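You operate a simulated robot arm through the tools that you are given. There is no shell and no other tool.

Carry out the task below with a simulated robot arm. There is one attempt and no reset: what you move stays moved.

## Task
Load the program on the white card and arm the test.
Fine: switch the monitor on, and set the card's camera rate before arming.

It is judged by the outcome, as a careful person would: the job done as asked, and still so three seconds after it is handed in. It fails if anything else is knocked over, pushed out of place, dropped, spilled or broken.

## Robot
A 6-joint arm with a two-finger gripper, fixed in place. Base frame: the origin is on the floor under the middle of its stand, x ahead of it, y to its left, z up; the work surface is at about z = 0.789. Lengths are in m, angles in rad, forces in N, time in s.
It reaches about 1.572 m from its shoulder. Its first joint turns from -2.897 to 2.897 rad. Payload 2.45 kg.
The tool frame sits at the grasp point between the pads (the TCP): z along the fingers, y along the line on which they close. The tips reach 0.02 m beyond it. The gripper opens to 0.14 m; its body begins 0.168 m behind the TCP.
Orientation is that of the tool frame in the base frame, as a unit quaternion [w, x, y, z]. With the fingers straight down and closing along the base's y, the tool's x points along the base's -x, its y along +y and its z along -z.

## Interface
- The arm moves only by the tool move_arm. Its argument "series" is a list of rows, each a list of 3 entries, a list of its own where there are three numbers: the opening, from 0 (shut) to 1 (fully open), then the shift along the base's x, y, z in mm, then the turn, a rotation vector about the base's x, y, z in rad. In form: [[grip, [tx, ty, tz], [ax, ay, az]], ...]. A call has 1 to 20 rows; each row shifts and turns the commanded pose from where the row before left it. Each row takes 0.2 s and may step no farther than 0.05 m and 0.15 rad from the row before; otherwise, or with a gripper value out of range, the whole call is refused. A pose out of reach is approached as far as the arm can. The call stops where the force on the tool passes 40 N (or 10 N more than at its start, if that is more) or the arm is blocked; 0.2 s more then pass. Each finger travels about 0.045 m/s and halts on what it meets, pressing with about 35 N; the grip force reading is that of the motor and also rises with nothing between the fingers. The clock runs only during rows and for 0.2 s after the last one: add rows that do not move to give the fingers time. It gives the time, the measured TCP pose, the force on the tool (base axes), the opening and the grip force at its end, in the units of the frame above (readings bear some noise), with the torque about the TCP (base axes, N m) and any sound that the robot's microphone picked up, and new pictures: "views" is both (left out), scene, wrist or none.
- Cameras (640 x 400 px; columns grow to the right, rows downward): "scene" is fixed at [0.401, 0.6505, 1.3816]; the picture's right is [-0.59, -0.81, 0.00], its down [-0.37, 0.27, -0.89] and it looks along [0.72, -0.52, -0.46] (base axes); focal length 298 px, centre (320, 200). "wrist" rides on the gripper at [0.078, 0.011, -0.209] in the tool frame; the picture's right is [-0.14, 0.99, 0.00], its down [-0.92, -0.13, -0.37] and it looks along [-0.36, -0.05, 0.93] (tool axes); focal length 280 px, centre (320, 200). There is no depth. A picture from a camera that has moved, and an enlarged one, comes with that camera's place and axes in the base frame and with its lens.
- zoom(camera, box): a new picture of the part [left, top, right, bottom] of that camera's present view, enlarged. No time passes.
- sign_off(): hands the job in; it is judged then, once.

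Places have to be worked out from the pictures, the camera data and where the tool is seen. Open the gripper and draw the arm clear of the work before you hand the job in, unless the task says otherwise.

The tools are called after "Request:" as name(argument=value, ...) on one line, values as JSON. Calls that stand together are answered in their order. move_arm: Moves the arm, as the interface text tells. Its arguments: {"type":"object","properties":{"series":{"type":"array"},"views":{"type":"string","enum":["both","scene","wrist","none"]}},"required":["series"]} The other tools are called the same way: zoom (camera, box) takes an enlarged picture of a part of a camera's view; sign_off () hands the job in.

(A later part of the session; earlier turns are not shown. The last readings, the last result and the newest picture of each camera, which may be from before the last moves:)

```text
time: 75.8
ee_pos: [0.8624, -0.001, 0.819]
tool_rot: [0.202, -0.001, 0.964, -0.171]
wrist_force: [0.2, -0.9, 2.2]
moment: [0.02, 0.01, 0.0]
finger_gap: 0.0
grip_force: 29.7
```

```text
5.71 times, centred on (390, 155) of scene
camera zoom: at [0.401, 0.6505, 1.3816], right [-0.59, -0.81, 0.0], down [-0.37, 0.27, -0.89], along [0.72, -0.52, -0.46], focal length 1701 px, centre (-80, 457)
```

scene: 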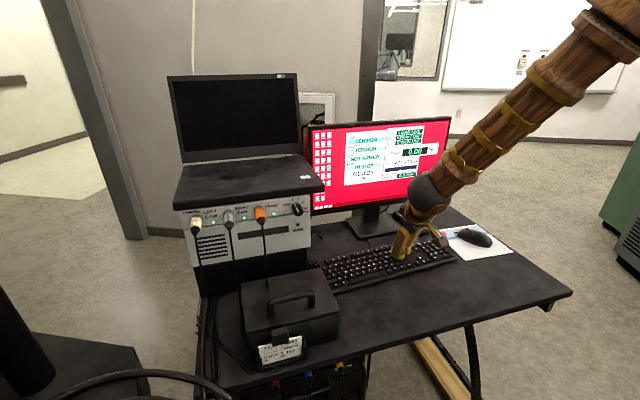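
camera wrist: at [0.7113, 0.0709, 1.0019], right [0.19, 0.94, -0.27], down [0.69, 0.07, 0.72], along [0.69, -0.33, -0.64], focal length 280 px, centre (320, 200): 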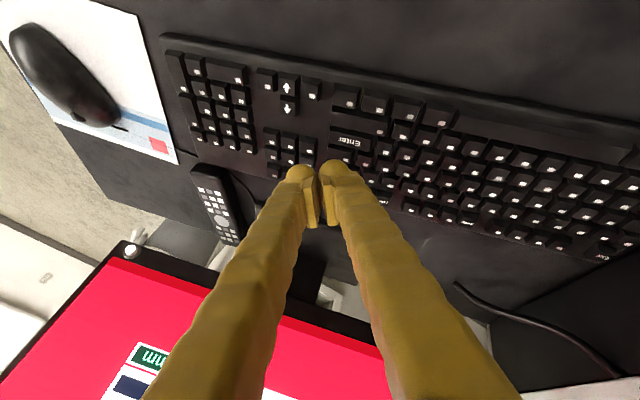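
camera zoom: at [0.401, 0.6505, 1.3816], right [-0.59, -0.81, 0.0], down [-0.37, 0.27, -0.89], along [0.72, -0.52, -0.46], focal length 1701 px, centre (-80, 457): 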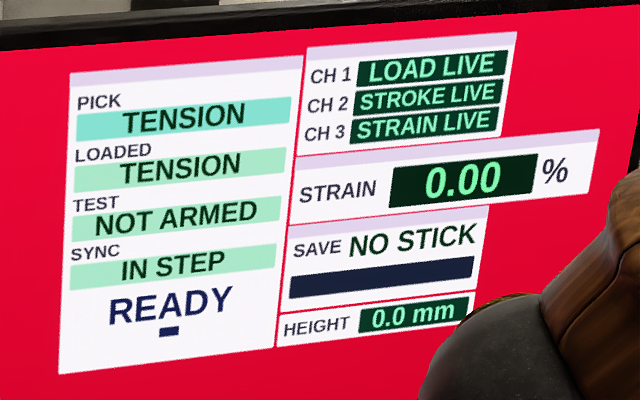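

LOADED now reads TENSION. I'll lift off and double-check the knob, the keyboard and the screen for an arming control before pressing anything else.

Request:
move_arm(series=[[0, [0, 0, 10], [0, 0, 0]], [0, [0, 0, 25], [0, 0, 0]], [0, [-10, 0, 40], [0, 0, 0]], [0, [-20, 0, 40], [0, 0, 0]], [0, [0, 0, 0], [0, 0, 0]]])

Request:
zoom(camera="scene", box=[300, 110, 460, 220])

Request:
zoom(camera="scene", box=[260, 170, 340, 230])

Request:
zoom(camera="wrist", box=[150, 30, 470, 230])

Request:
zoom(camera="scene", box=[250, 350, 380, 400])

```text
time: 77.0
ee_pos: [0.8335, -0.0046, 0.9351]
tool_rot: [0.202, -0.002, 0.964, -0.171]
wrist_force: [0.6, 0.3, -0.4]
moment: [0.0, -0.03, -0.03]
finger_gap: 0.0004
grip_force: 30.2
camera wrist: at [0.6821, 0.0693, 1.0802], right [0.19, 0.94, -0.27], down [0.69, 0.07, 0.72], along [0.69, -0.33, -0.64], focal length 280 px, centre (320, 200)
```

scene: 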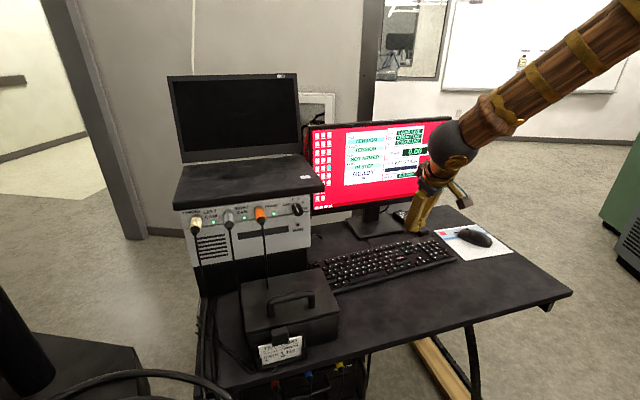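
wrist: 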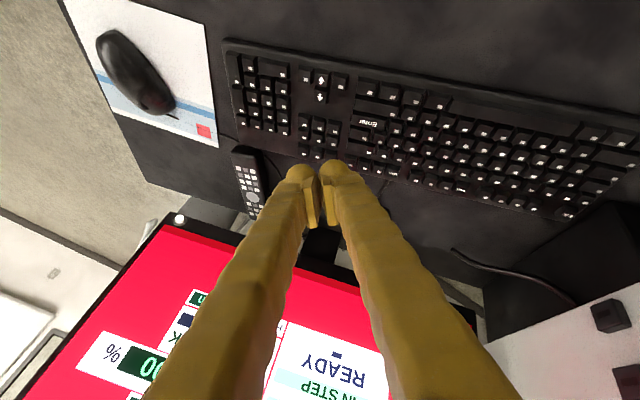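

```text
3.64 times, centred on (380, 165) of scene
camera zoom: at [0.401, 0.6505, 1.3816], right [-0.59, -0.81, 0.0], down [-0.37, 0.27, -0.89], along [0.72, -0.52, -0.46], focal length 1082 px, centre (102, 327)
```

zoom: 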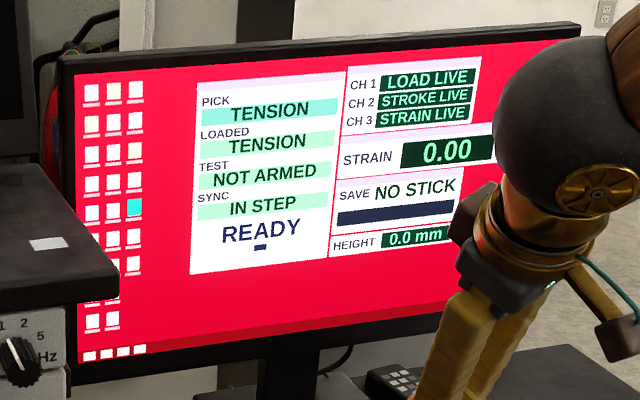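

```text
6.67 times, centred on (300, 200) of scene
camera zoom: at [0.401, 0.6505, 1.3816], right [-0.59, -0.81, 0.0], down [-0.37, 0.27, -0.89], along [0.72, -0.52, -0.46], focal length 1984 px, centre (453, 200)
```

zoom: 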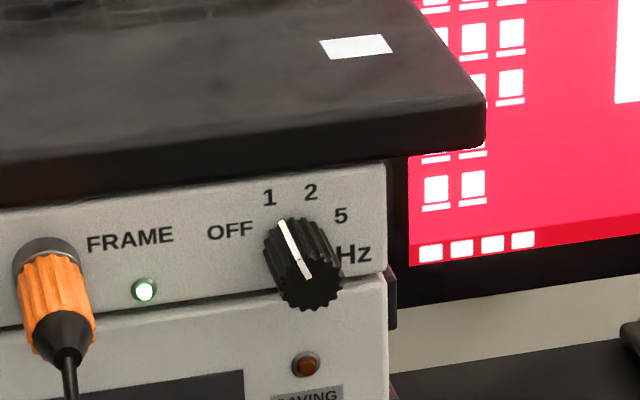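

```text
2.00 times, centred on (310, 130) of wrist
camera zoom: at [0.6821, 0.0693, 1.0802], right [0.19, 0.94, -0.27], down [0.69, 0.07, 0.72], along [0.69, -0.33, -0.64], focal length 561 px, centre (340, 340)
```

zoom: 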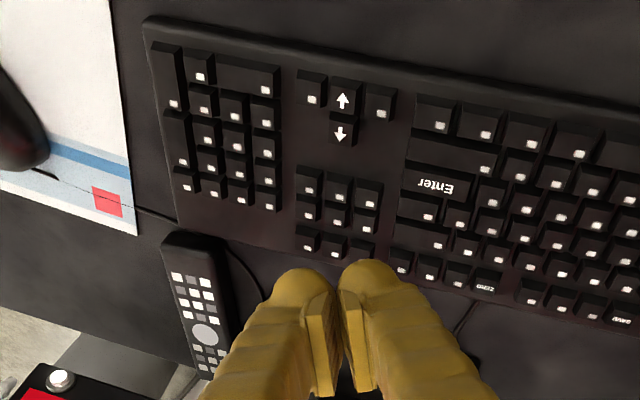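

```text
4.92 times, centred on (315, 375) of scene
camera zoom: at [0.401, 0.6505, 1.3816], right [-0.59, -0.81, 0.0], down [-0.37, 0.27, -0.89], along [0.72, -0.52, -0.46], focal length 1465 px, centre (345, -662)
```

zoom: 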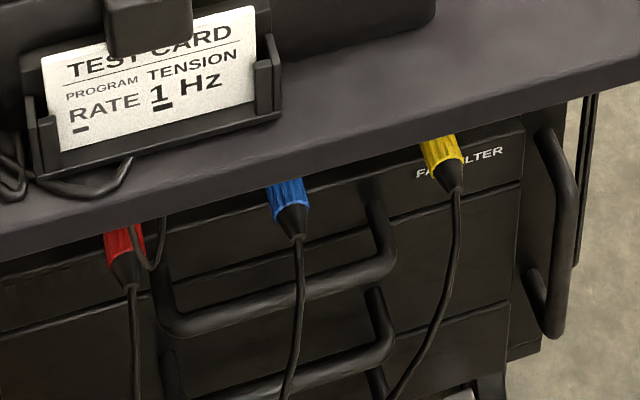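

The knob is at 1, and PICK and LOADED are both TENSION; Enter is the only sensible arming key (the others are ESC, SAVE and ZERO). I'll go back down the same path and press Enter once more.

Request:
move_arm(series=[[0, [20, 0, -40], [0, 0, 0]], [0, [10, 0, -40], [0, 0, 0]], [0, [0, 0, -25], [0, 0, 0]], [0, [0, 0, 0], [0, 0, 0]]], views="scene")

Request:
zoom(camera="scene", box=[370, 220, 430, 265])

```text
time: 78.0
ee_pos: [0.8622, -0.003, 0.8292]
tool_rot: [0.202, -0.001, 0.964, -0.171]
wrist_force: [-0.1, 0.2, 0.7]
moment: [0.02, -0.05, 0.01]
finger_gap: 0.0002
grip_force: 29.6
```

scene: 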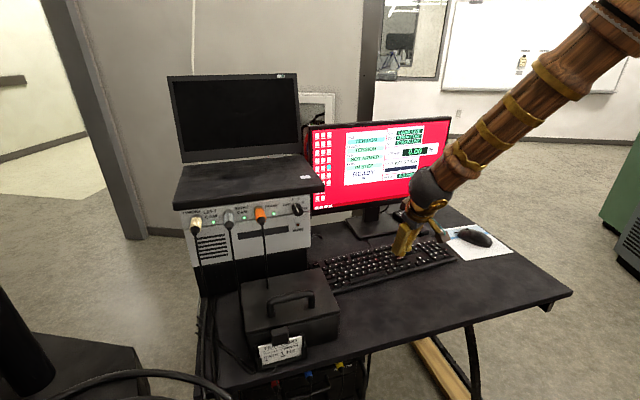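

```text
8.89 times, centred on (400, 242) of scene
camera zoom: at [0.401, 0.6505, 1.3816], right [-0.59, -0.81, 0.0], down [-0.37, 0.27, -0.89], along [0.72, -0.52, -0.46], focal length 2646 px, centre (-391, -178)
```

zoom: 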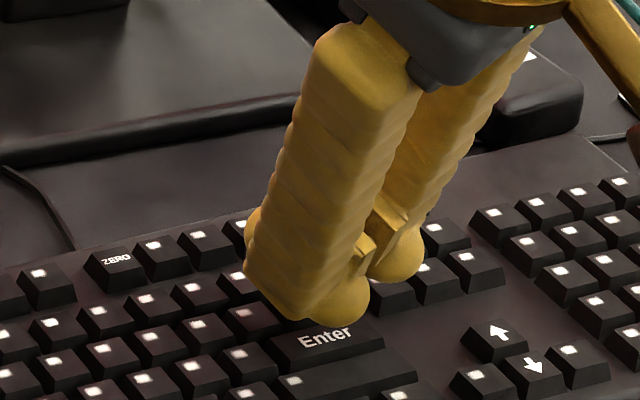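

It is aligned over Enter again. Pressing now.

Request:
move_arm(series=[[0, [0, 0, -5], [0, 0, 0]], [0, [0, 0, -2], [0, 0, 0]], [0, [0, 0, -2], [0, 0, 0]], [0, [0, 0, 0], [0, 0, 0]]], views="scene")

Request:
zoom(camera="scene", box=[335, 120, 445, 190])

```text
time: 79.0
ee_pos: [0.8634, -0.0016, 0.8189]
tool_rot: [0.202, -0.002, 0.964, -0.171]
wrist_force: [0.7, -0.2, 1.5]
moment: [0.01, -0.02, 0.0]
finger_gap: 0.0001
grip_force: 28.9
heard: click
```

scene: 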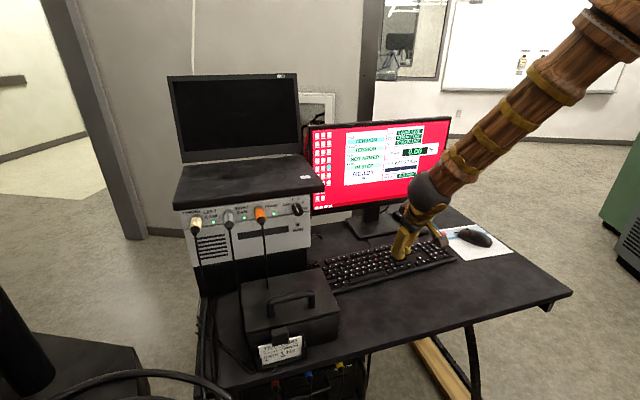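

```text
5.71 times, centred on (390, 155) of scene
camera zoom: at [0.401, 0.6505, 1.3816], right [-0.59, -0.81, 0.0], down [-0.37, 0.27, -0.89], along [0.72, -0.52, -0.46], focal length 1701 px, centre (-80, 457)
```

zoom: 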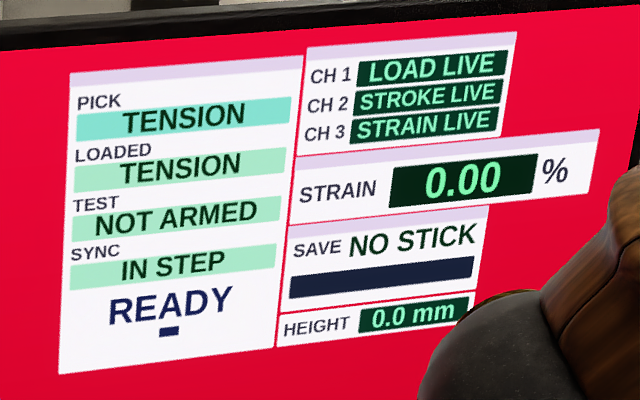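

The key clicked but the test still reads NOT ARMED. I'll lift off and re-read the screen in case it updates on release or with a delay.

Request:
move_arm(series=[[0, [0, 0, 9], [0, 0, 0]], [0, [0, 0, 25], [0, 0, 0]], [0, [0, 0, 0], [0, 0, 0]], [0, [0, 0, 0], [0, 0, 0]]], views="scene")

Request:
zoom(camera="scene", box=[335, 120, 445, 190])

Request:
zoom(camera="scene", box=[340, 160, 390, 190])

Request:
zoom(camera="scene", box=[180, 190, 320, 275])

```text
time: 80.0
ee_pos: [0.8635, -0.0018, 0.8533]
tool_rot: [0.202, -0.002, 0.964, -0.171]
wrist_force: [0.3, -0.5, -0.3]
moment: [0.0, 0.03, 0.01]
finger_gap: 0.0
grip_force: 30.1
```

scene: 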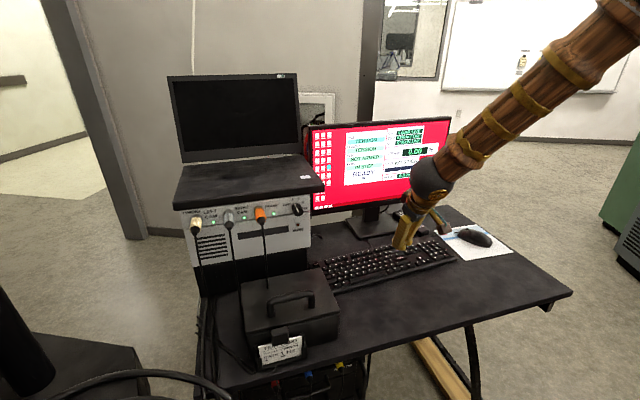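

```text
5.71 times, centred on (390, 155) of scene
camera zoom: at [0.401, 0.6505, 1.3816], right [-0.59, -0.81, 0.0], down [-0.37, 0.27, -0.89], along [0.72, -0.52, -0.46], focal length 1701 px, centre (-80, 457)
```

zoom: 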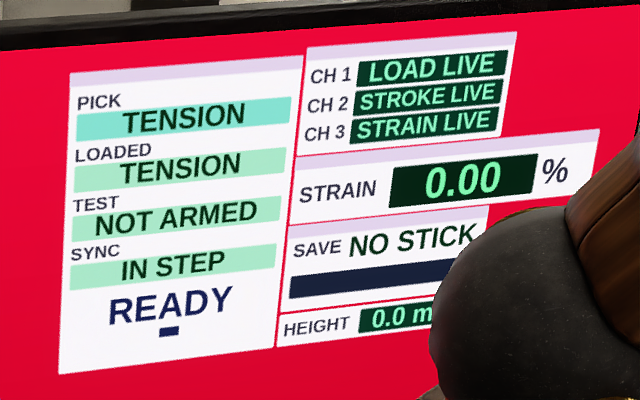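

```text
12.80 times, centred on (365, 175) of scene
camera zoom: at [0.401, 0.6505, 1.3816], right [-0.59, -0.81, 0.0], down [-0.37, 0.27, -0.89], along [0.72, -0.52, -0.46], focal length 3810 px, centre (-256, 520)
```

zoom: 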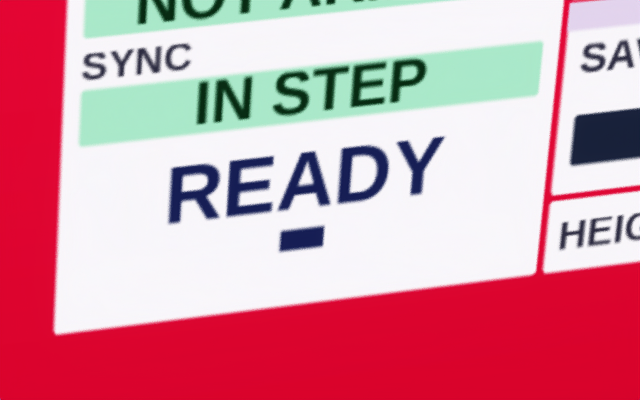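

```text
4.57 times, centred on (250, 232) of scene
camera zoom: at [0.401, 0.6505, 1.3816], right [-0.59, -0.81, 0.0], down [-0.37, 0.27, -0.89], along [0.72, -0.52, -0.46], focal length 1361 px, centre (640, 51)
```

zoom: 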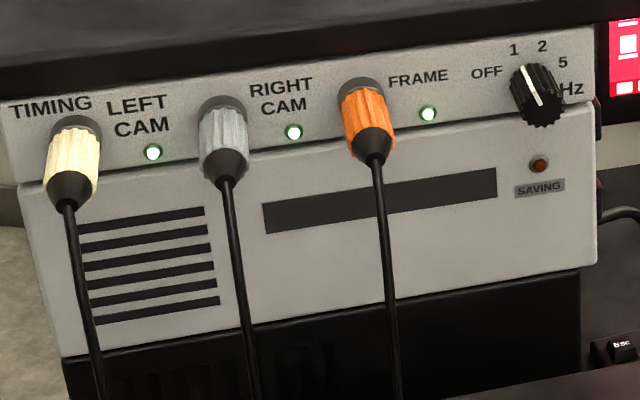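

Enter alone did not arm the test. I'll study the card, screen, keyboard and surroundings closely for the arming control before doing more.

Request:
zoom(camera="scene", box=[255, 332, 305, 364])

Request:
zoom(camera="scene", box=[305, 120, 345, 215])

Request:
zoom(camera="scene", box=[390, 205, 500, 265])

Request:
zoom(camera="scene", box=[0, 270, 220, 400])

Request:
zoom(camera="scene", box=[290, 80, 350, 130])

Request:
zoom(camera="scene", box=[310, 220, 430, 300])

```text
12.50 times, centred on (280, 348) of scene
camera zoom: at [0.401, 0.6505, 1.3816], right [-0.59, -0.81, 0.0], down [-0.37, 0.27, -0.89], along [0.72, -0.52, -0.46], focal length 3721 px, centre (820, -1650)
```

zoom: 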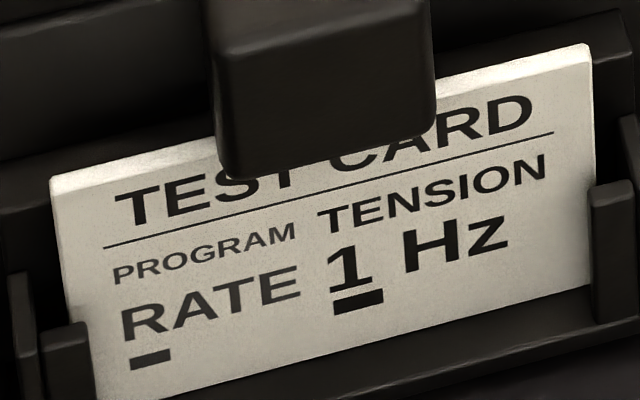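

```text
4.21 times, centred on (325, 168) of scene
camera zoom: at [0.401, 0.6505, 1.3816], right [-0.59, -0.81, 0.0], down [-0.37, 0.27, -0.89], along [0.72, -0.52, -0.46], focal length 1253 px, centre (299, 337)
```

zoom: 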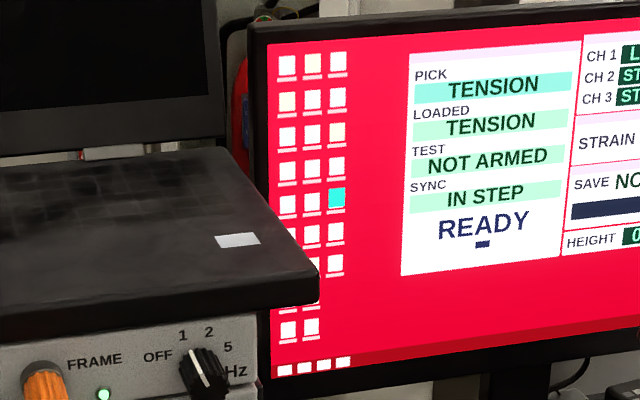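

```text
5.82 times, centred on (445, 235) of scene
camera zoom: at [0.401, 0.6505, 1.3816], right [-0.59, -0.81, 0.0], down [-0.37, 0.27, -0.89], along [0.72, -0.52, -0.46], focal length 1732 px, centre (-407, -4)
```

zoom: 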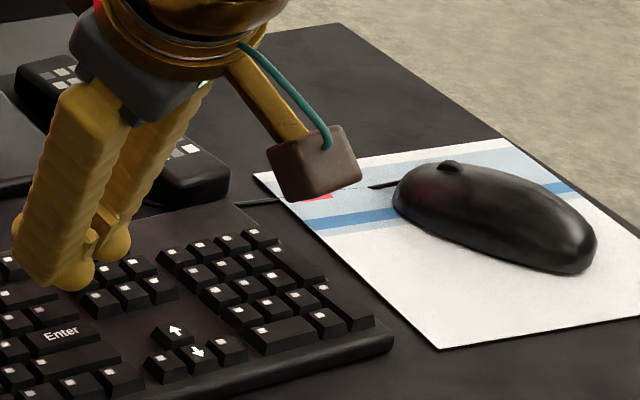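

```text
2.91 times, centred on (110, 335) of scene
camera zoom: at [0.401, 0.6505, 1.3816], right [-0.59, -0.81, 0.0], down [-0.37, 0.27, -0.89], along [0.72, -0.52, -0.46], focal length 866 px, centre (931, -193)
```

zoom: 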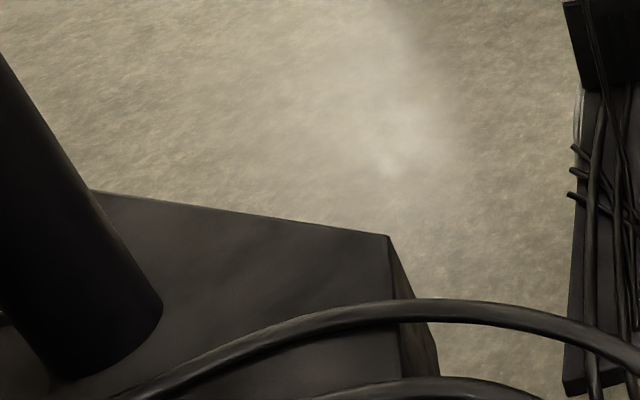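

```text
8.00 times, centred on (320, 105) of scene
camera zoom: at [0.401, 0.6505, 1.3816], right [-0.59, -0.81, 0.0], down [-0.37, 0.27, -0.89], along [0.72, -0.52, -0.46], focal length 2381 px, centre (320, 960)
```

zoom: 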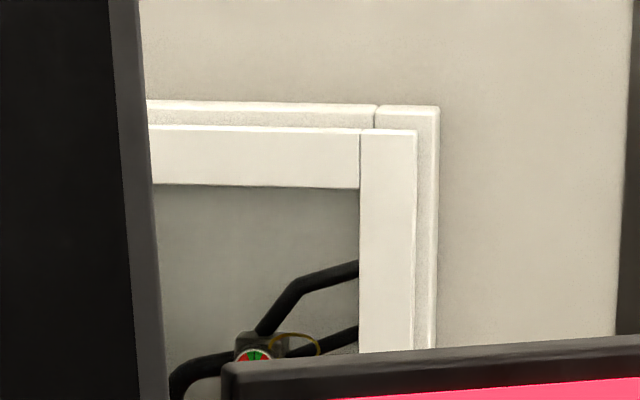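

```text
5.00 times, centred on (370, 260) of scene
camera zoom: at [0.401, 0.6505, 1.3816], right [-0.59, -0.81, 0.0], down [-0.37, 0.27, -0.89], along [0.72, -0.52, -0.46], focal length 1488 px, centre (70, -100)
```

zoom: 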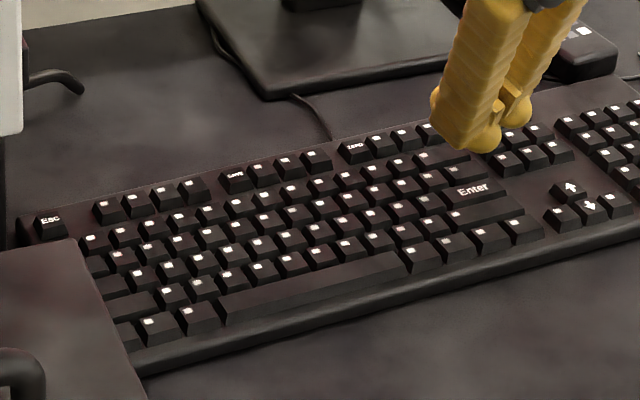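

The knob reads 1 Hz exactly, and the only labelled keys are ESC, SAVE, ZERO, Enter and the arrows. Arming may need a deliberate hold, so I'll press Enter again, hold it, and watch the screen.

Request:
move_arm(series=[[0, [0, 0, -25], [0, 0, 0]], [0, [0, 0, -5], [0, 0, 0]], [0, [0, 0, -4], [0, 0, 0]], [0, [0, 0, 0], [0, 0, 0]], [0, [0, 0, 0], [0, 0, 0]], [0, [0, 0, 0], [0, 0, 0]], [0, [0, 0, 0], [0, 0, 0]], [0, [0, 0, 0], [0, 0, 0]], [0, [0, 0, 0], [0, 0, 0]], [0, [0, 0, 0], [0, 0, 0]]], views="scene")

Request:
zoom(camera="scene", box=[335, 120, 445, 190])

```text
time: 82.2
ee_pos: [0.8633, -0.0012, 0.8211]
tool_rot: [0.202, -0.002, 0.964, -0.171]
wrist_force: [0.5, 0.2, 1.0]
moment: [0.01, 0.0, -0.01]
finger_gap: 0.0
grip_force: 29.4
```

scene: 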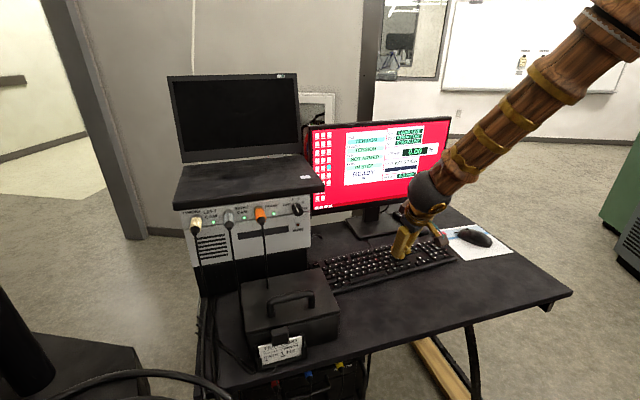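

```text
5.71 times, centred on (390, 155) of scene
camera zoom: at [0.401, 0.6505, 1.3816], right [-0.59, -0.81, 0.0], down [-0.37, 0.27, -0.89], along [0.72, -0.52, -0.46], focal length 1701 px, centre (-80, 457)
```

zoom: 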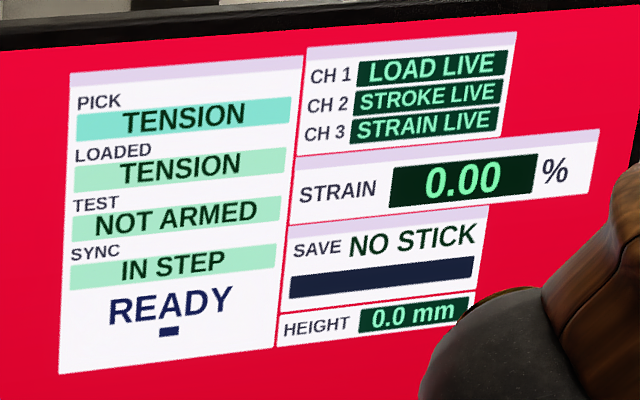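

This press stopped just short of the click. I'll push slightly deeper and hold.

Request:
move_arm(series=[[0, [0, 0, -1.5], [0, 0, 0]], [0, [0, 0, -1], [0, 0, 0]], [0, [0, 0, 0], [0, 0, 0]], [0, [0, 0, 0], [0, 0, 0]], [0, [0, 0, 0], [0, 0, 0]], [0, [0, 0, 0], [0, 0, 0]], [0, [0, 0, 0], [0, 0, 0]], [0, [0, 0, 0], [0, 0, 0]], [0, [0, 0, 0], [0, 0, 0]], [0, [0, 0, 0], [0, 0, 0]], [0, [0, 0, 0], [0, 0, 0]], [0, [0, 0, 0], [0, 0, 0]]], views="scene")

Request:
zoom(camera="scene", box=[335, 120, 445, 190])

```text
time: 84.8
ee_pos: [0.8635, 0.0008, 0.8198]
tool_rot: [0.202, -0.002, 0.964, -0.17]
wrist_force: [-0.6, -1.0, 1.8]
moment: [0.02, 0.02, -0.03]
finger_gap: 0.0
grip_force: 29.4
heard: click
```

scene: 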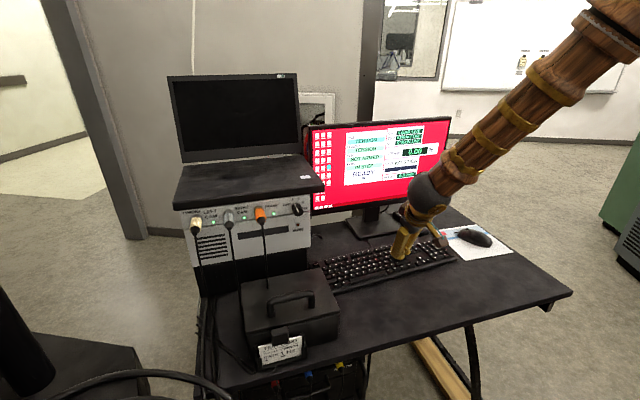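

```text
5.71 times, centred on (390, 155) of scene
camera zoom: at [0.401, 0.6505, 1.3816], right [-0.59, -0.81, 0.0], down [-0.37, 0.27, -0.89], along [0.72, -0.52, -0.46], focal length 1701 px, centre (-80, 457)
```

zoom: 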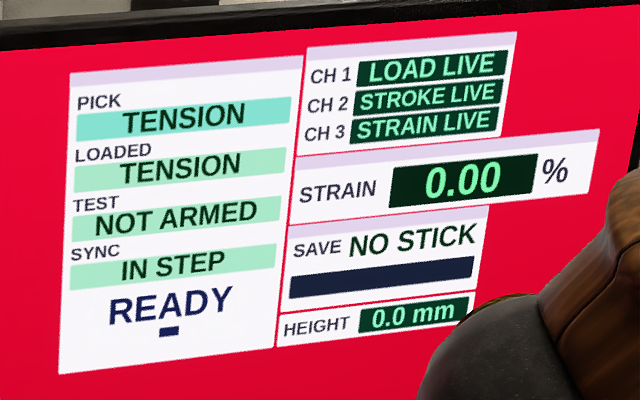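

Holding Enter does nothing more, so Enter is not the arming action. I'll lift away and get a close wrist-camera look at the screen and the amplifier's right side for more clues.

Request:
move_arm(series=[[0, [0, 0, 12], [0, 0, 0]], [0, [0, 0, 40], [0, 0, 0]], [0, [-25, 12, 35], [0.07, -0.07, 0]], [0, [-25, 12, 35], [0.07, -0.07, 0]], [0, [-25, 12, 35], [0.07, -0.07, 0]], [0, [-25, 12, 25], [0.07, -0.07, 0]], [0, [-25, 12, 10], [0.07, -0.07, 0]], [0, [-20, 12, 0], [0, -0.1, 0]], [0, [0, 10, 0], [0, -0.1, 0]], [0, [0, 0, 0], [0, 0, 0]]])

```text
time: 87.0
ee_pos: [0.7211, 0.0758, 1.008]
tool_rot: [0.454, 0.061, 0.889, 0.009]
wrist_force: [-0.1, 0.4, -0.4]
moment: [0.0, 0.02, -0.03]
finger_gap: 0.0
grip_force: 29.5
out of reach, approached as far as the arm can: row 8
camera wrist: at [0.5097, 0.1066, 1.0688], right [0.18, 0.97, 0.18], down [0.22, -0.22, 0.95], along [0.96, -0.13, -0.26], focal length 280 px, centre (320, 200)
```

scene: 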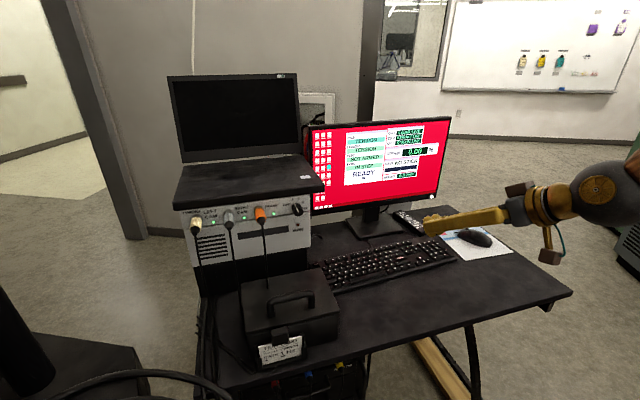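
wrist: 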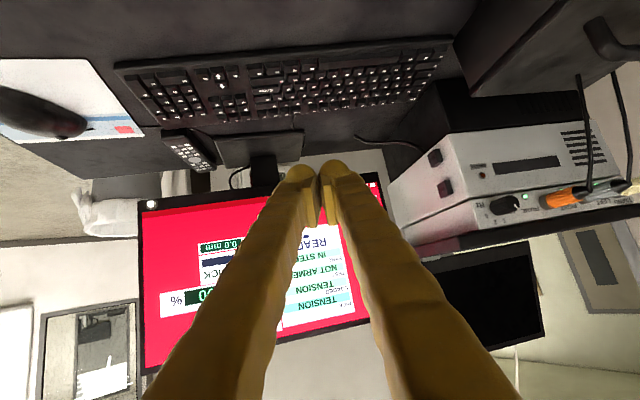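

I'll zoom in on the amplifier's right side, the screen and the remote from here.

Request:
zoom(camera="wrist", box=[380, 110, 540, 230])

Request:
zoom(camera="wrist", box=[130, 180, 390, 380])

Request:
zoom(camera="wrist", box=[110, 30, 460, 180])

Request:
zoom(camera="wrist", box=[240, 60, 340, 110])

```text
3.33 times, centred on (460, 170) of wrist
camera zoom: at [0.5097, 0.1066, 1.0688], right [0.18, 0.97, 0.18], down [0.22, -0.22, 0.95], along [0.96, -0.13, -0.26], focal length 935 px, centre (-147, 300)
```

zoom: 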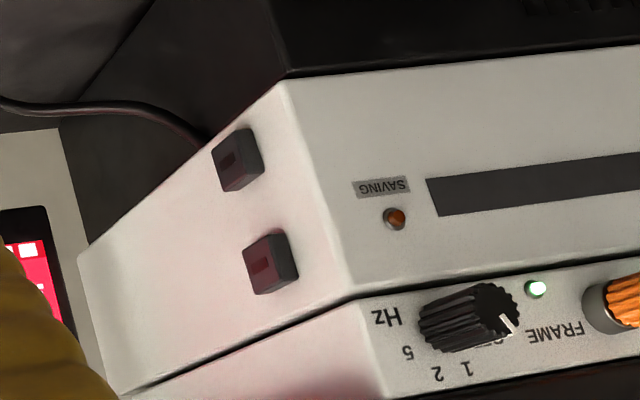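

```text
2.00 times, centred on (260, 280) of wrist
camera zoom: at [0.5097, 0.1066, 1.0688], right [0.18, 0.97, 0.18], down [0.22, -0.22, 0.95], along [0.96, -0.13, -0.26], focal length 561 px, centre (440, 40)
```

zoom: 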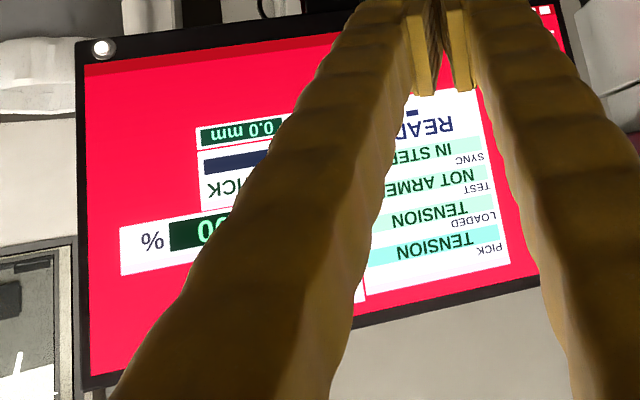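

```text
1.83 times, centred on (285, 105) of wrist
camera zoom: at [0.5097, 0.1066, 1.0688], right [0.18, 0.97, 0.18], down [0.22, -0.22, 0.95], along [0.96, -0.13, -0.26], focal length 513 px, centre (384, 374)
```

zoom: 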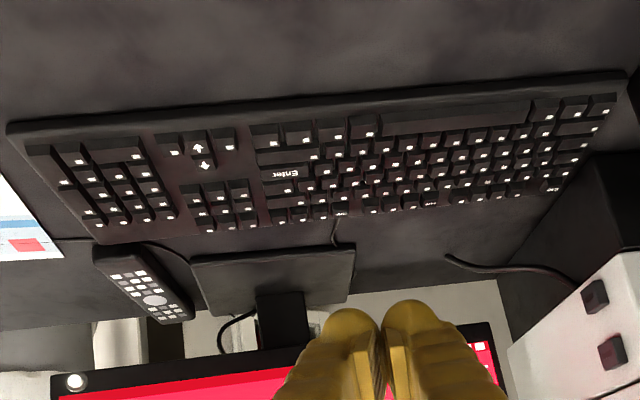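

```text
6.40 times, centred on (290, 85) of wrist
camera zoom: at [0.5097, 0.1066, 1.0688], right [0.18, 0.97, 0.18], down [0.22, -0.22, 0.95], along [0.96, -0.13, -0.26], focal length 1794 px, centre (512, 936)
```

zoom: 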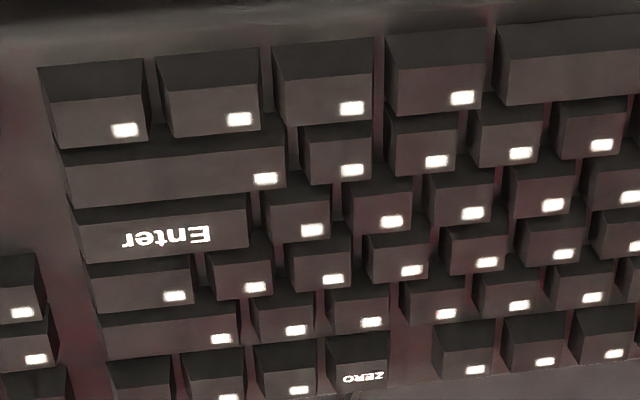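

Nothing else on the amplifier's side looks like a control (two empty black ports). I'll inspect the rest of the screen, the remote and the mouse at high zoom for a pointer or hint.

Request:
zoom(camera="scene", box=[385, 120, 450, 160])

Request:
zoom(camera="scene", box=[305, 125, 355, 215])

Request:
zoom(camera="scene", box=[340, 170, 450, 215])

Request:
zoom(camera="wrist", box=[140, 115, 240, 180])

Request:
zoom(camera="wrist", box=[0, 50, 150, 150])

```text
9.85 times, centred on (418, 140) of scene
camera zoom: at [0.401, 0.6505, 1.3816], right [-0.59, -0.81, 0.0], down [-0.37, 0.27, -0.89], along [0.72, -0.52, -0.46], focal length 2931 px, centre (-640, 791)
```

zoom: 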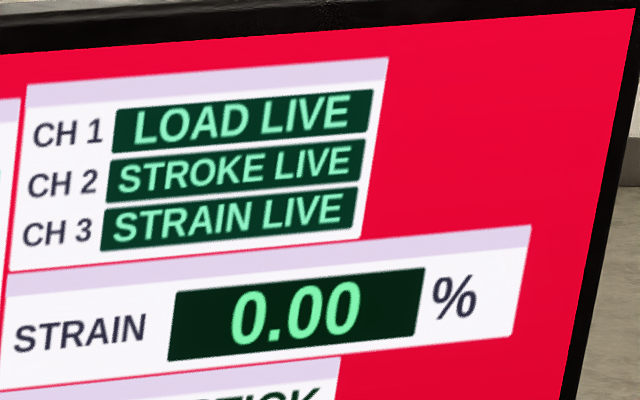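

```text
4.44 times, centred on (330, 170) of scene
camera zoom: at [0.401, 0.6505, 1.3816], right [-0.59, -0.81, 0.0], down [-0.37, 0.27, -0.89], along [0.72, -0.52, -0.46], focal length 1323 px, centre (276, 333)
```

zoom: 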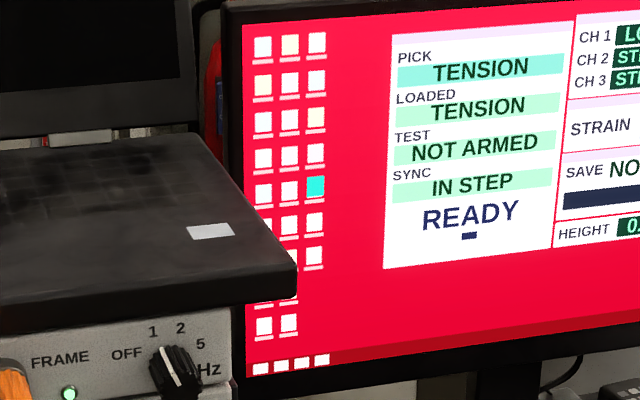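

```text
5.82 times, centred on (395, 192) of scene
camera zoom: at [0.401, 0.6505, 1.3816], right [-0.59, -0.81, 0.0], down [-0.37, 0.27, -0.89], along [0.72, -0.52, -0.46], focal length 1732 px, centre (-116, 244)
```

zoom: 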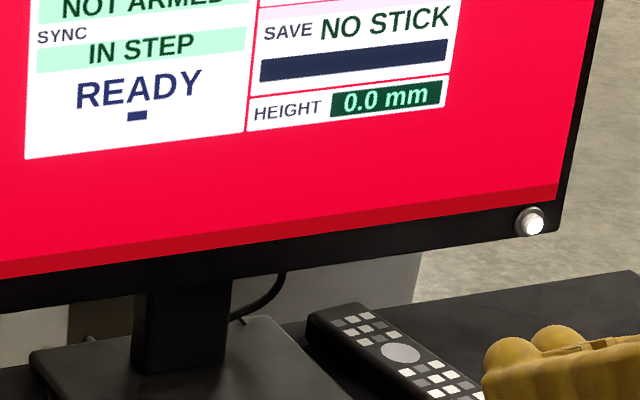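

```text
6.15 times, centred on (190, 148) of wrist
camera zoom: at [0.5097, 0.1066, 1.0688], right [0.18, 0.97, 0.18], down [0.22, -0.22, 0.95], along [0.96, -0.13, -0.26], focal length 1726 px, centre (1120, 523)
```

zoom: 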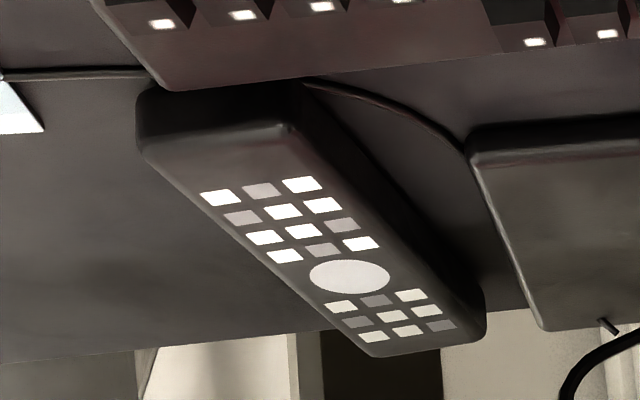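

```text
4.00 times, centred on (75, 100) of wrist
camera zoom: at [0.5097, 0.1066, 1.0688], right [0.18, 0.97, 0.18], down [0.22, -0.22, 0.95], along [0.96, -0.13, -0.26], focal length 1122 px, centre (1300, 600)
```

zoom: 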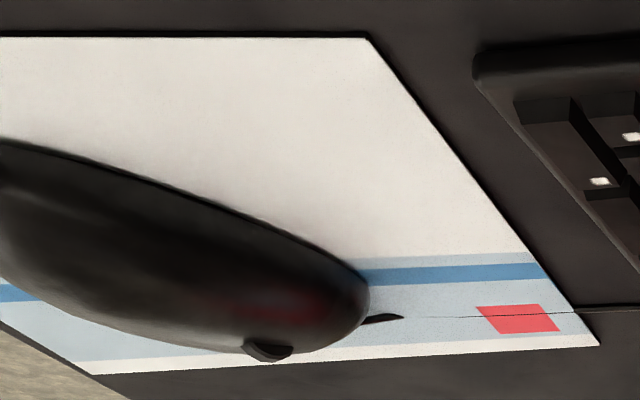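

The message line is just READY with an empty second line ("–"), like the card's blank third line, so it gives no error hint. Since arming may depend on the exact knob position, I'll re-check the pointer from both cameras.

Request:
zoom(camera="wrist", box=[480, 180, 540, 225])

Request:
zoom(camera="scene", box=[280, 190, 320, 220])

```text
8.89 times, centred on (510, 202) of wrist
camera zoom: at [0.5097, 0.1066, 1.0688], right [0.18, 0.97, 0.18], down [0.22, -0.22, 0.95], along [0.96, -0.13, -0.26], focal length 2492 px, centre (-1369, 178)
```

zoom: 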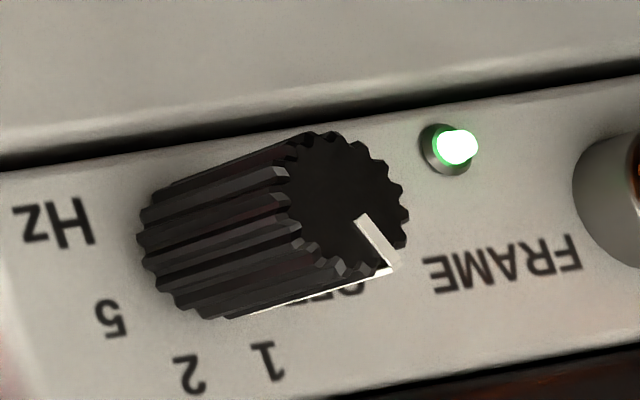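

```text
13.33 times, centred on (300, 205) of scene
camera zoom: at [0.401, 0.6505, 1.3816], right [-0.59, -0.81, 0.0], down [-0.37, 0.27, -0.89], along [0.72, -0.52, -0.46], focal length 3969 px, centre (587, 133)
```

zoom: 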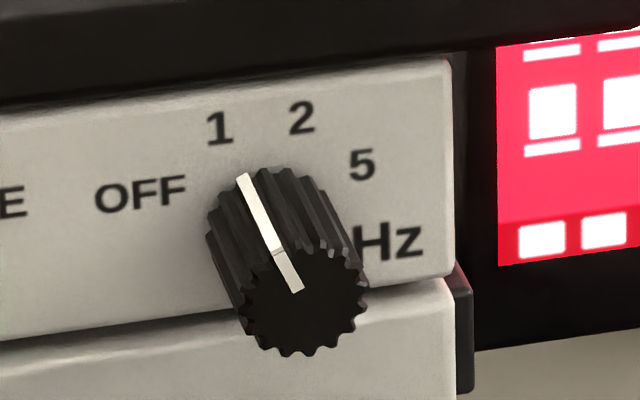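

The pointer really is on the "1" mark (about 114° against the mark's 113°). ZEROing before arming is the usual sequence and harmless here since strain and height already read zero, so I'll go to the ZERO key next.

Request:
move_arm(series=[[0, [20, -8, 0], [-0.0589, 0.0912, -0.0067]], [0, [25, -8, -10], [-0.0589, 0.0912, -0.0067]], [0, [30, -8, -20], [-0.0589, 0.0912, -0.0067]], [0, [30, -8, -25], [-0.0589, 0.0912, -0.0067]], [0, [35, -8, -25], [-0.0589, 0.0912, -0.0067]], [0, [35, -8, -25], [-0.0589, 0.0912, -0.0067]], [0, [35, 0, -25], [0, 0, 0]], [0, [5, 0, -15], [0, 0, 0]], [0, [0, 0, 0], [0, 0, 0]]])

Request:
zoom(camera="scene", box=[350, 210, 410, 255])

Request:
zoom(camera="wrist", box=[270, 120, 370, 200])

```text
time: 89.0
ee_pos: [0.9413, 0.0267, 0.8666]
tool_rot: [0.202, 0.001, 0.964, -0.174]
wrist_force: [0.5, -0.1, 0.6]
moment: [0.0, -0.01, -0.01]
finger_gap: 0.0
grip_force: 29.2
camera wrist: at [0.7895, 0.1025, 1.0119], right [0.2, 0.94, -0.28], down [0.69, 0.07, 0.72], along [0.69, -0.33, -0.64], focal length 280 px, centre (320, 200)
```

scene: 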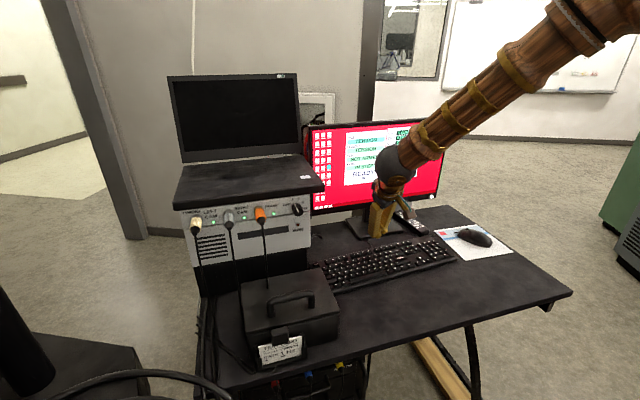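
wrist: 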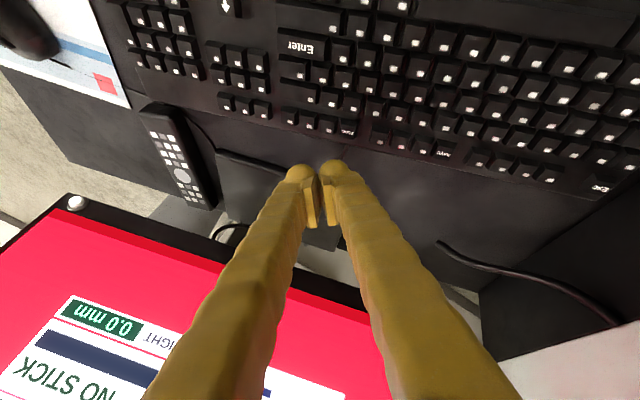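

```text
8.89 times, centred on (380, 232) of scene
camera zoom: at [0.401, 0.6505, 1.3816], right [-0.59, -0.81, 0.0], down [-0.37, 0.27, -0.89], along [0.72, -0.52, -0.46], focal length 2646 px, centre (-213, -89)
```

zoom: 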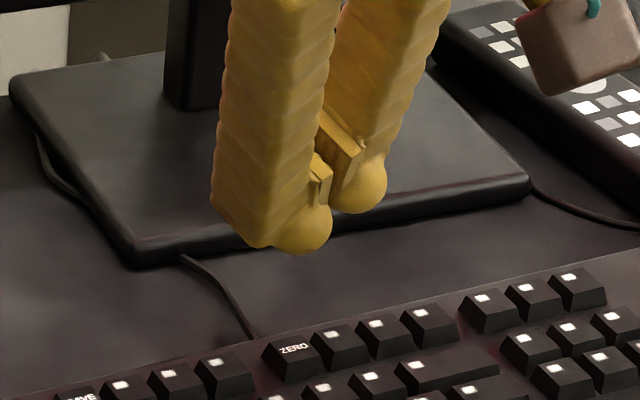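

```text
5.00 times, centred on (320, 160) of wrist
camera zoom: at [0.7895, 0.1025, 1.0119], right [0.2, 0.94, -0.28], down [0.69, 0.07, 0.72], along [0.69, -0.33, -0.64], focal length 1402 px, centre (320, 400)
```

zoom: 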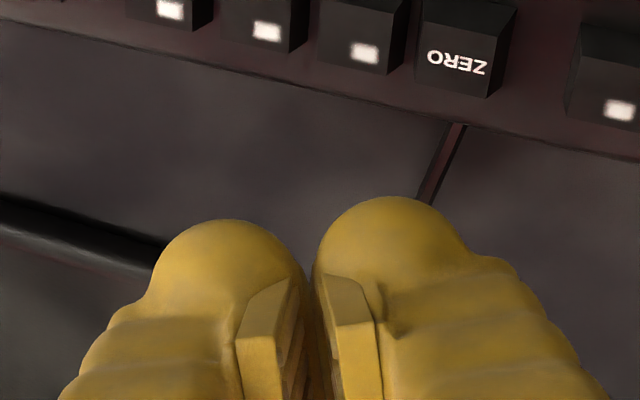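

The ball is over the ZERO key, maybe 2–3 mm too far back. I'll nudge it and come down close.

Request:
move_arm(series=[[0, [-3, 0, -10], [0, 0, 0]], [0, [0, 0, -12], [0, 0, 0]], [0, [0, 0, -10], [0, 0, 0]], [0, [0, 0, -4], [0, 0, 0]], [0, [0, 0, 0], [0, 0, 0]]])

Request:
zoom(camera="scene", box=[350, 215, 410, 260])

Request:
zoom(camera="wrist", box=[270, 120, 370, 200])

```text
time: 90.2
ee_pos: [0.9351, 0.0256, 0.828]
tool_rot: [0.202, 0.001, 0.964, -0.174]
wrist_force: [0.2, 0.0, -1.5]
moment: [0.02, 0.0, -0.01]
finger_gap: 0.0001
grip_force: 29.6
camera wrist: at [0.7838, 0.1004, 0.9734], right [0.2, 0.94, -0.28], down [0.69, 0.07, 0.72], along [0.69, -0.33, -0.64], focal length 280 px, centre (320, 200)
```

scene: 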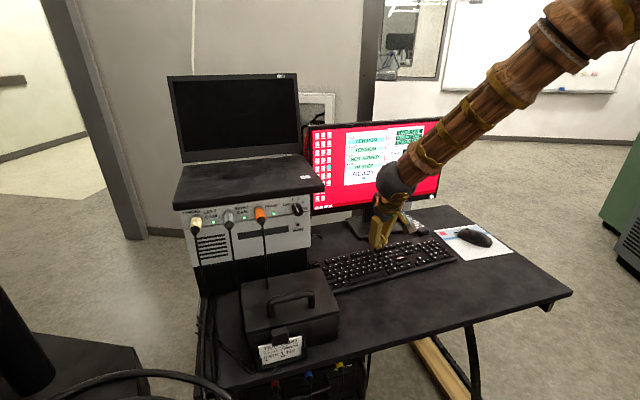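
wrist: 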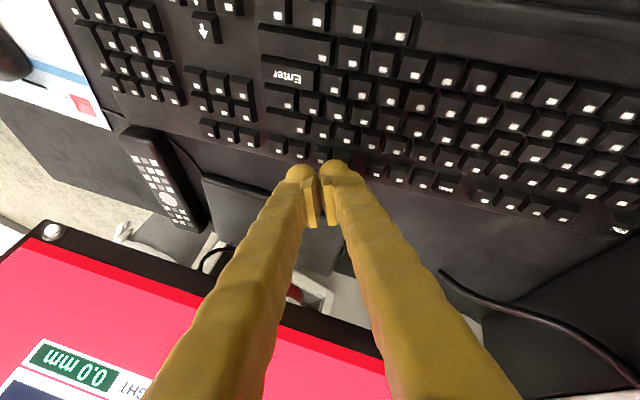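

```text
8.89 times, centred on (380, 238) of scene
camera zoom: at [0.401, 0.6505, 1.3816], right [-0.59, -0.81, 0.0], down [-0.37, 0.27, -0.89], along [0.72, -0.52, -0.46], focal length 2646 px, centre (-213, -133)
```

zoom: 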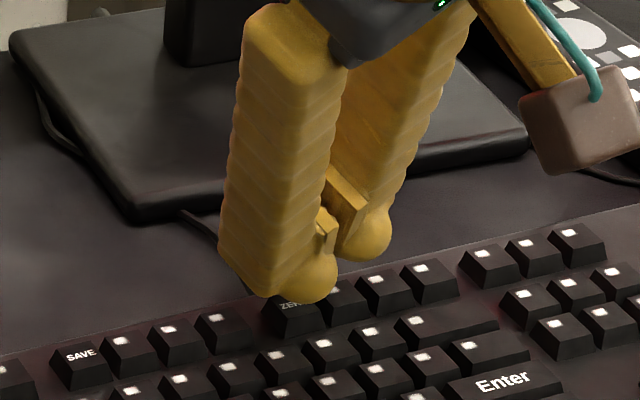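

```text
5.00 times, centred on (320, 160) of wrist
camera zoom: at [0.7838, 0.1004, 0.9734], right [0.2, 0.94, -0.28], down [0.69, 0.07, 0.72], along [0.69, -0.33, -0.64], focal length 1402 px, centre (320, 400)
```

zoom: 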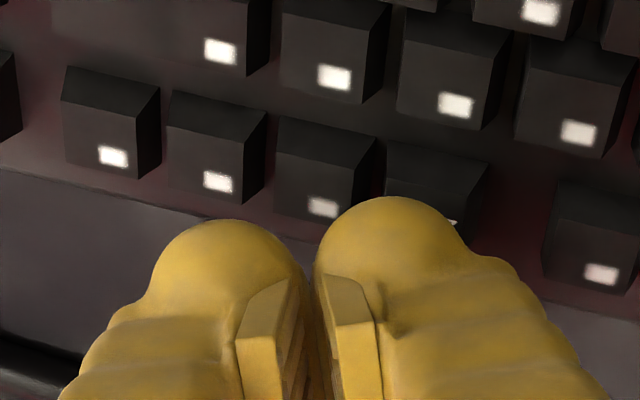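

The ball is aligned over ZERO. Strain and height already read zero, so pressing it changes no reading; I'll press it gently.

Request:
move_arm(series=[[0, [0, 0, -4], [0, 0, 0]], [0, [0, 0, -2], [0, 0, 0]], [0, [0, 0, 0], [0, 0, 0]]], views="none")

Request:
move_arm(series=[[0, [0, 0, -1.5], [0, 0, 0]], [0, [0, 0, 0], [0, 0, 0]]], views="none")

```text
time: 91.0
ee_pos: [0.9358, 0.0267, 0.8218]
tool_rot: [0.202, 0.001, 0.964, -0.173]
wrist_force: [-0.5, 0.3, 1.0]
moment: [0.04, 0.0, 0.0]
finger_gap: 0.0
grip_force: 29.7
```

```text
time: 91.6
ee_pos: [0.9347, 0.0271, 0.8208]
tool_rot: [0.203, 0.001, 0.964, -0.173]
wrist_force: [0.6, -0.1, 1.2]
moment: [0.02, -0.01, -0.01]
finger_gap: 0.0002
grip_force: 29.3
heard: click
```

ZERO clicked. I'll lift off and read the screen.

Request:
move_arm(series=[[0, [0, 0, 10], [0, 0, 0]], [0, [0, 0, 30], [0, 0, 0]], [0, [-20, 0, 30], [0, 0, 0]], [0, [0, 0, 0], [0, 0, 0]]], views="scene")

Request:
zoom(camera="scene", box=[335, 120, 445, 190])

```text
time: 92.6
ee_pos: [0.9122, 0.0257, 0.889]
tool_rot: [0.202, -0.001, 0.964, -0.173]
wrist_force: [0.0, -0.8, -0.7]
moment: [0.02, 0.01, 0.05]
finger_gap: 0.0
grip_force: 28.9
```

scene: 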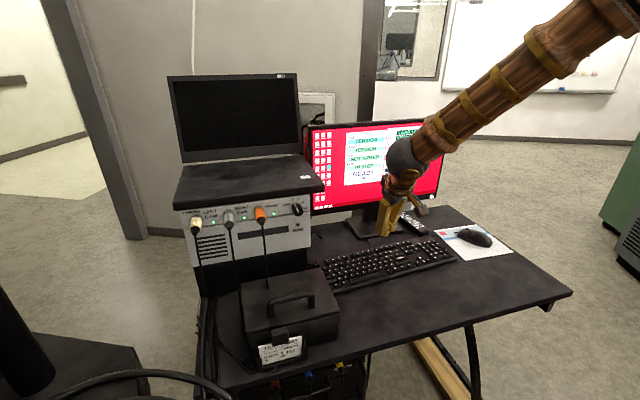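

```text
5.71 times, centred on (390, 155) of scene
camera zoom: at [0.401, 0.6505, 1.3816], right [-0.59, -0.81, 0.0], down [-0.37, 0.27, -0.89], along [0.72, -0.52, -0.46], focal length 1701 px, centre (-80, 457)
```

zoom: 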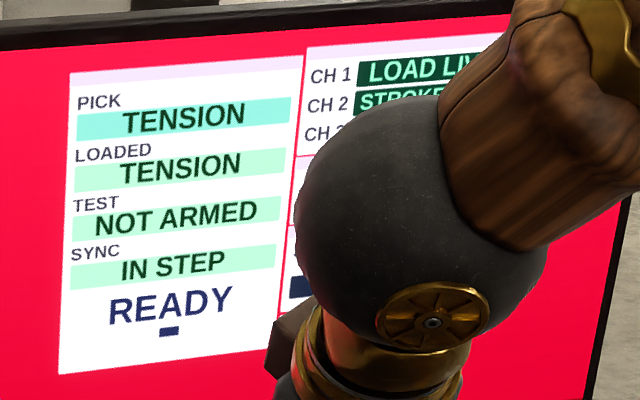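

There was no change beyond zeroing. I'll go back to Enter and press it again now that the channels have been zeroed.

Request:
move_arm(series=[[0, [-25, -13, 0], [0, 0, 0]], [0, [-24, -13, -20], [0, 0, 0]], [0, [0, 0, -25], [0, 0, 0]], [0, [0, 0, -15], [0, 0, 0]], [0, [0, 0, 0], [0, 0, 0]]], views="scene")

Request:
zoom(camera="scene", box=[370, 220, 430, 265])

```text
time: 93.8
ee_pos: [0.863, -0.0005, 0.8309]
tool_rot: [0.202, -0.001, 0.964, -0.173]
wrist_force: [-0.3, 0.4, 0.6]
moment: [0.0, 0.02, -0.02]
finger_gap: 0.0
grip_force: 28.9
```

scene: 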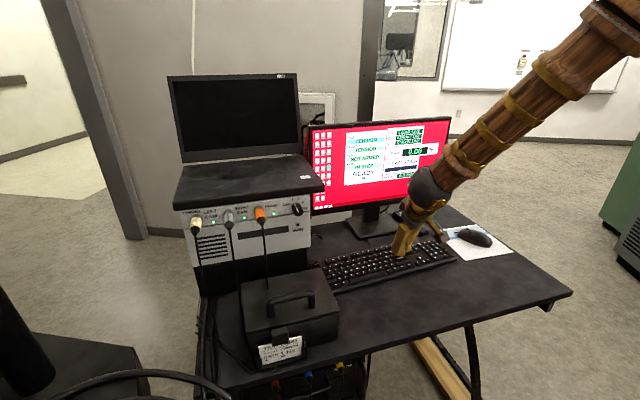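

```text
8.89 times, centred on (400, 242) of scene
camera zoom: at [0.401, 0.6505, 1.3816], right [-0.59, -0.81, 0.0], down [-0.37, 0.27, -0.89], along [0.72, -0.52, -0.46], focal length 2646 px, centre (-391, -178)
```

zoom: 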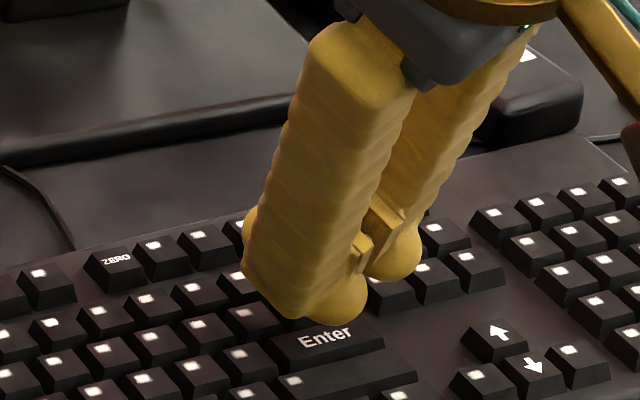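

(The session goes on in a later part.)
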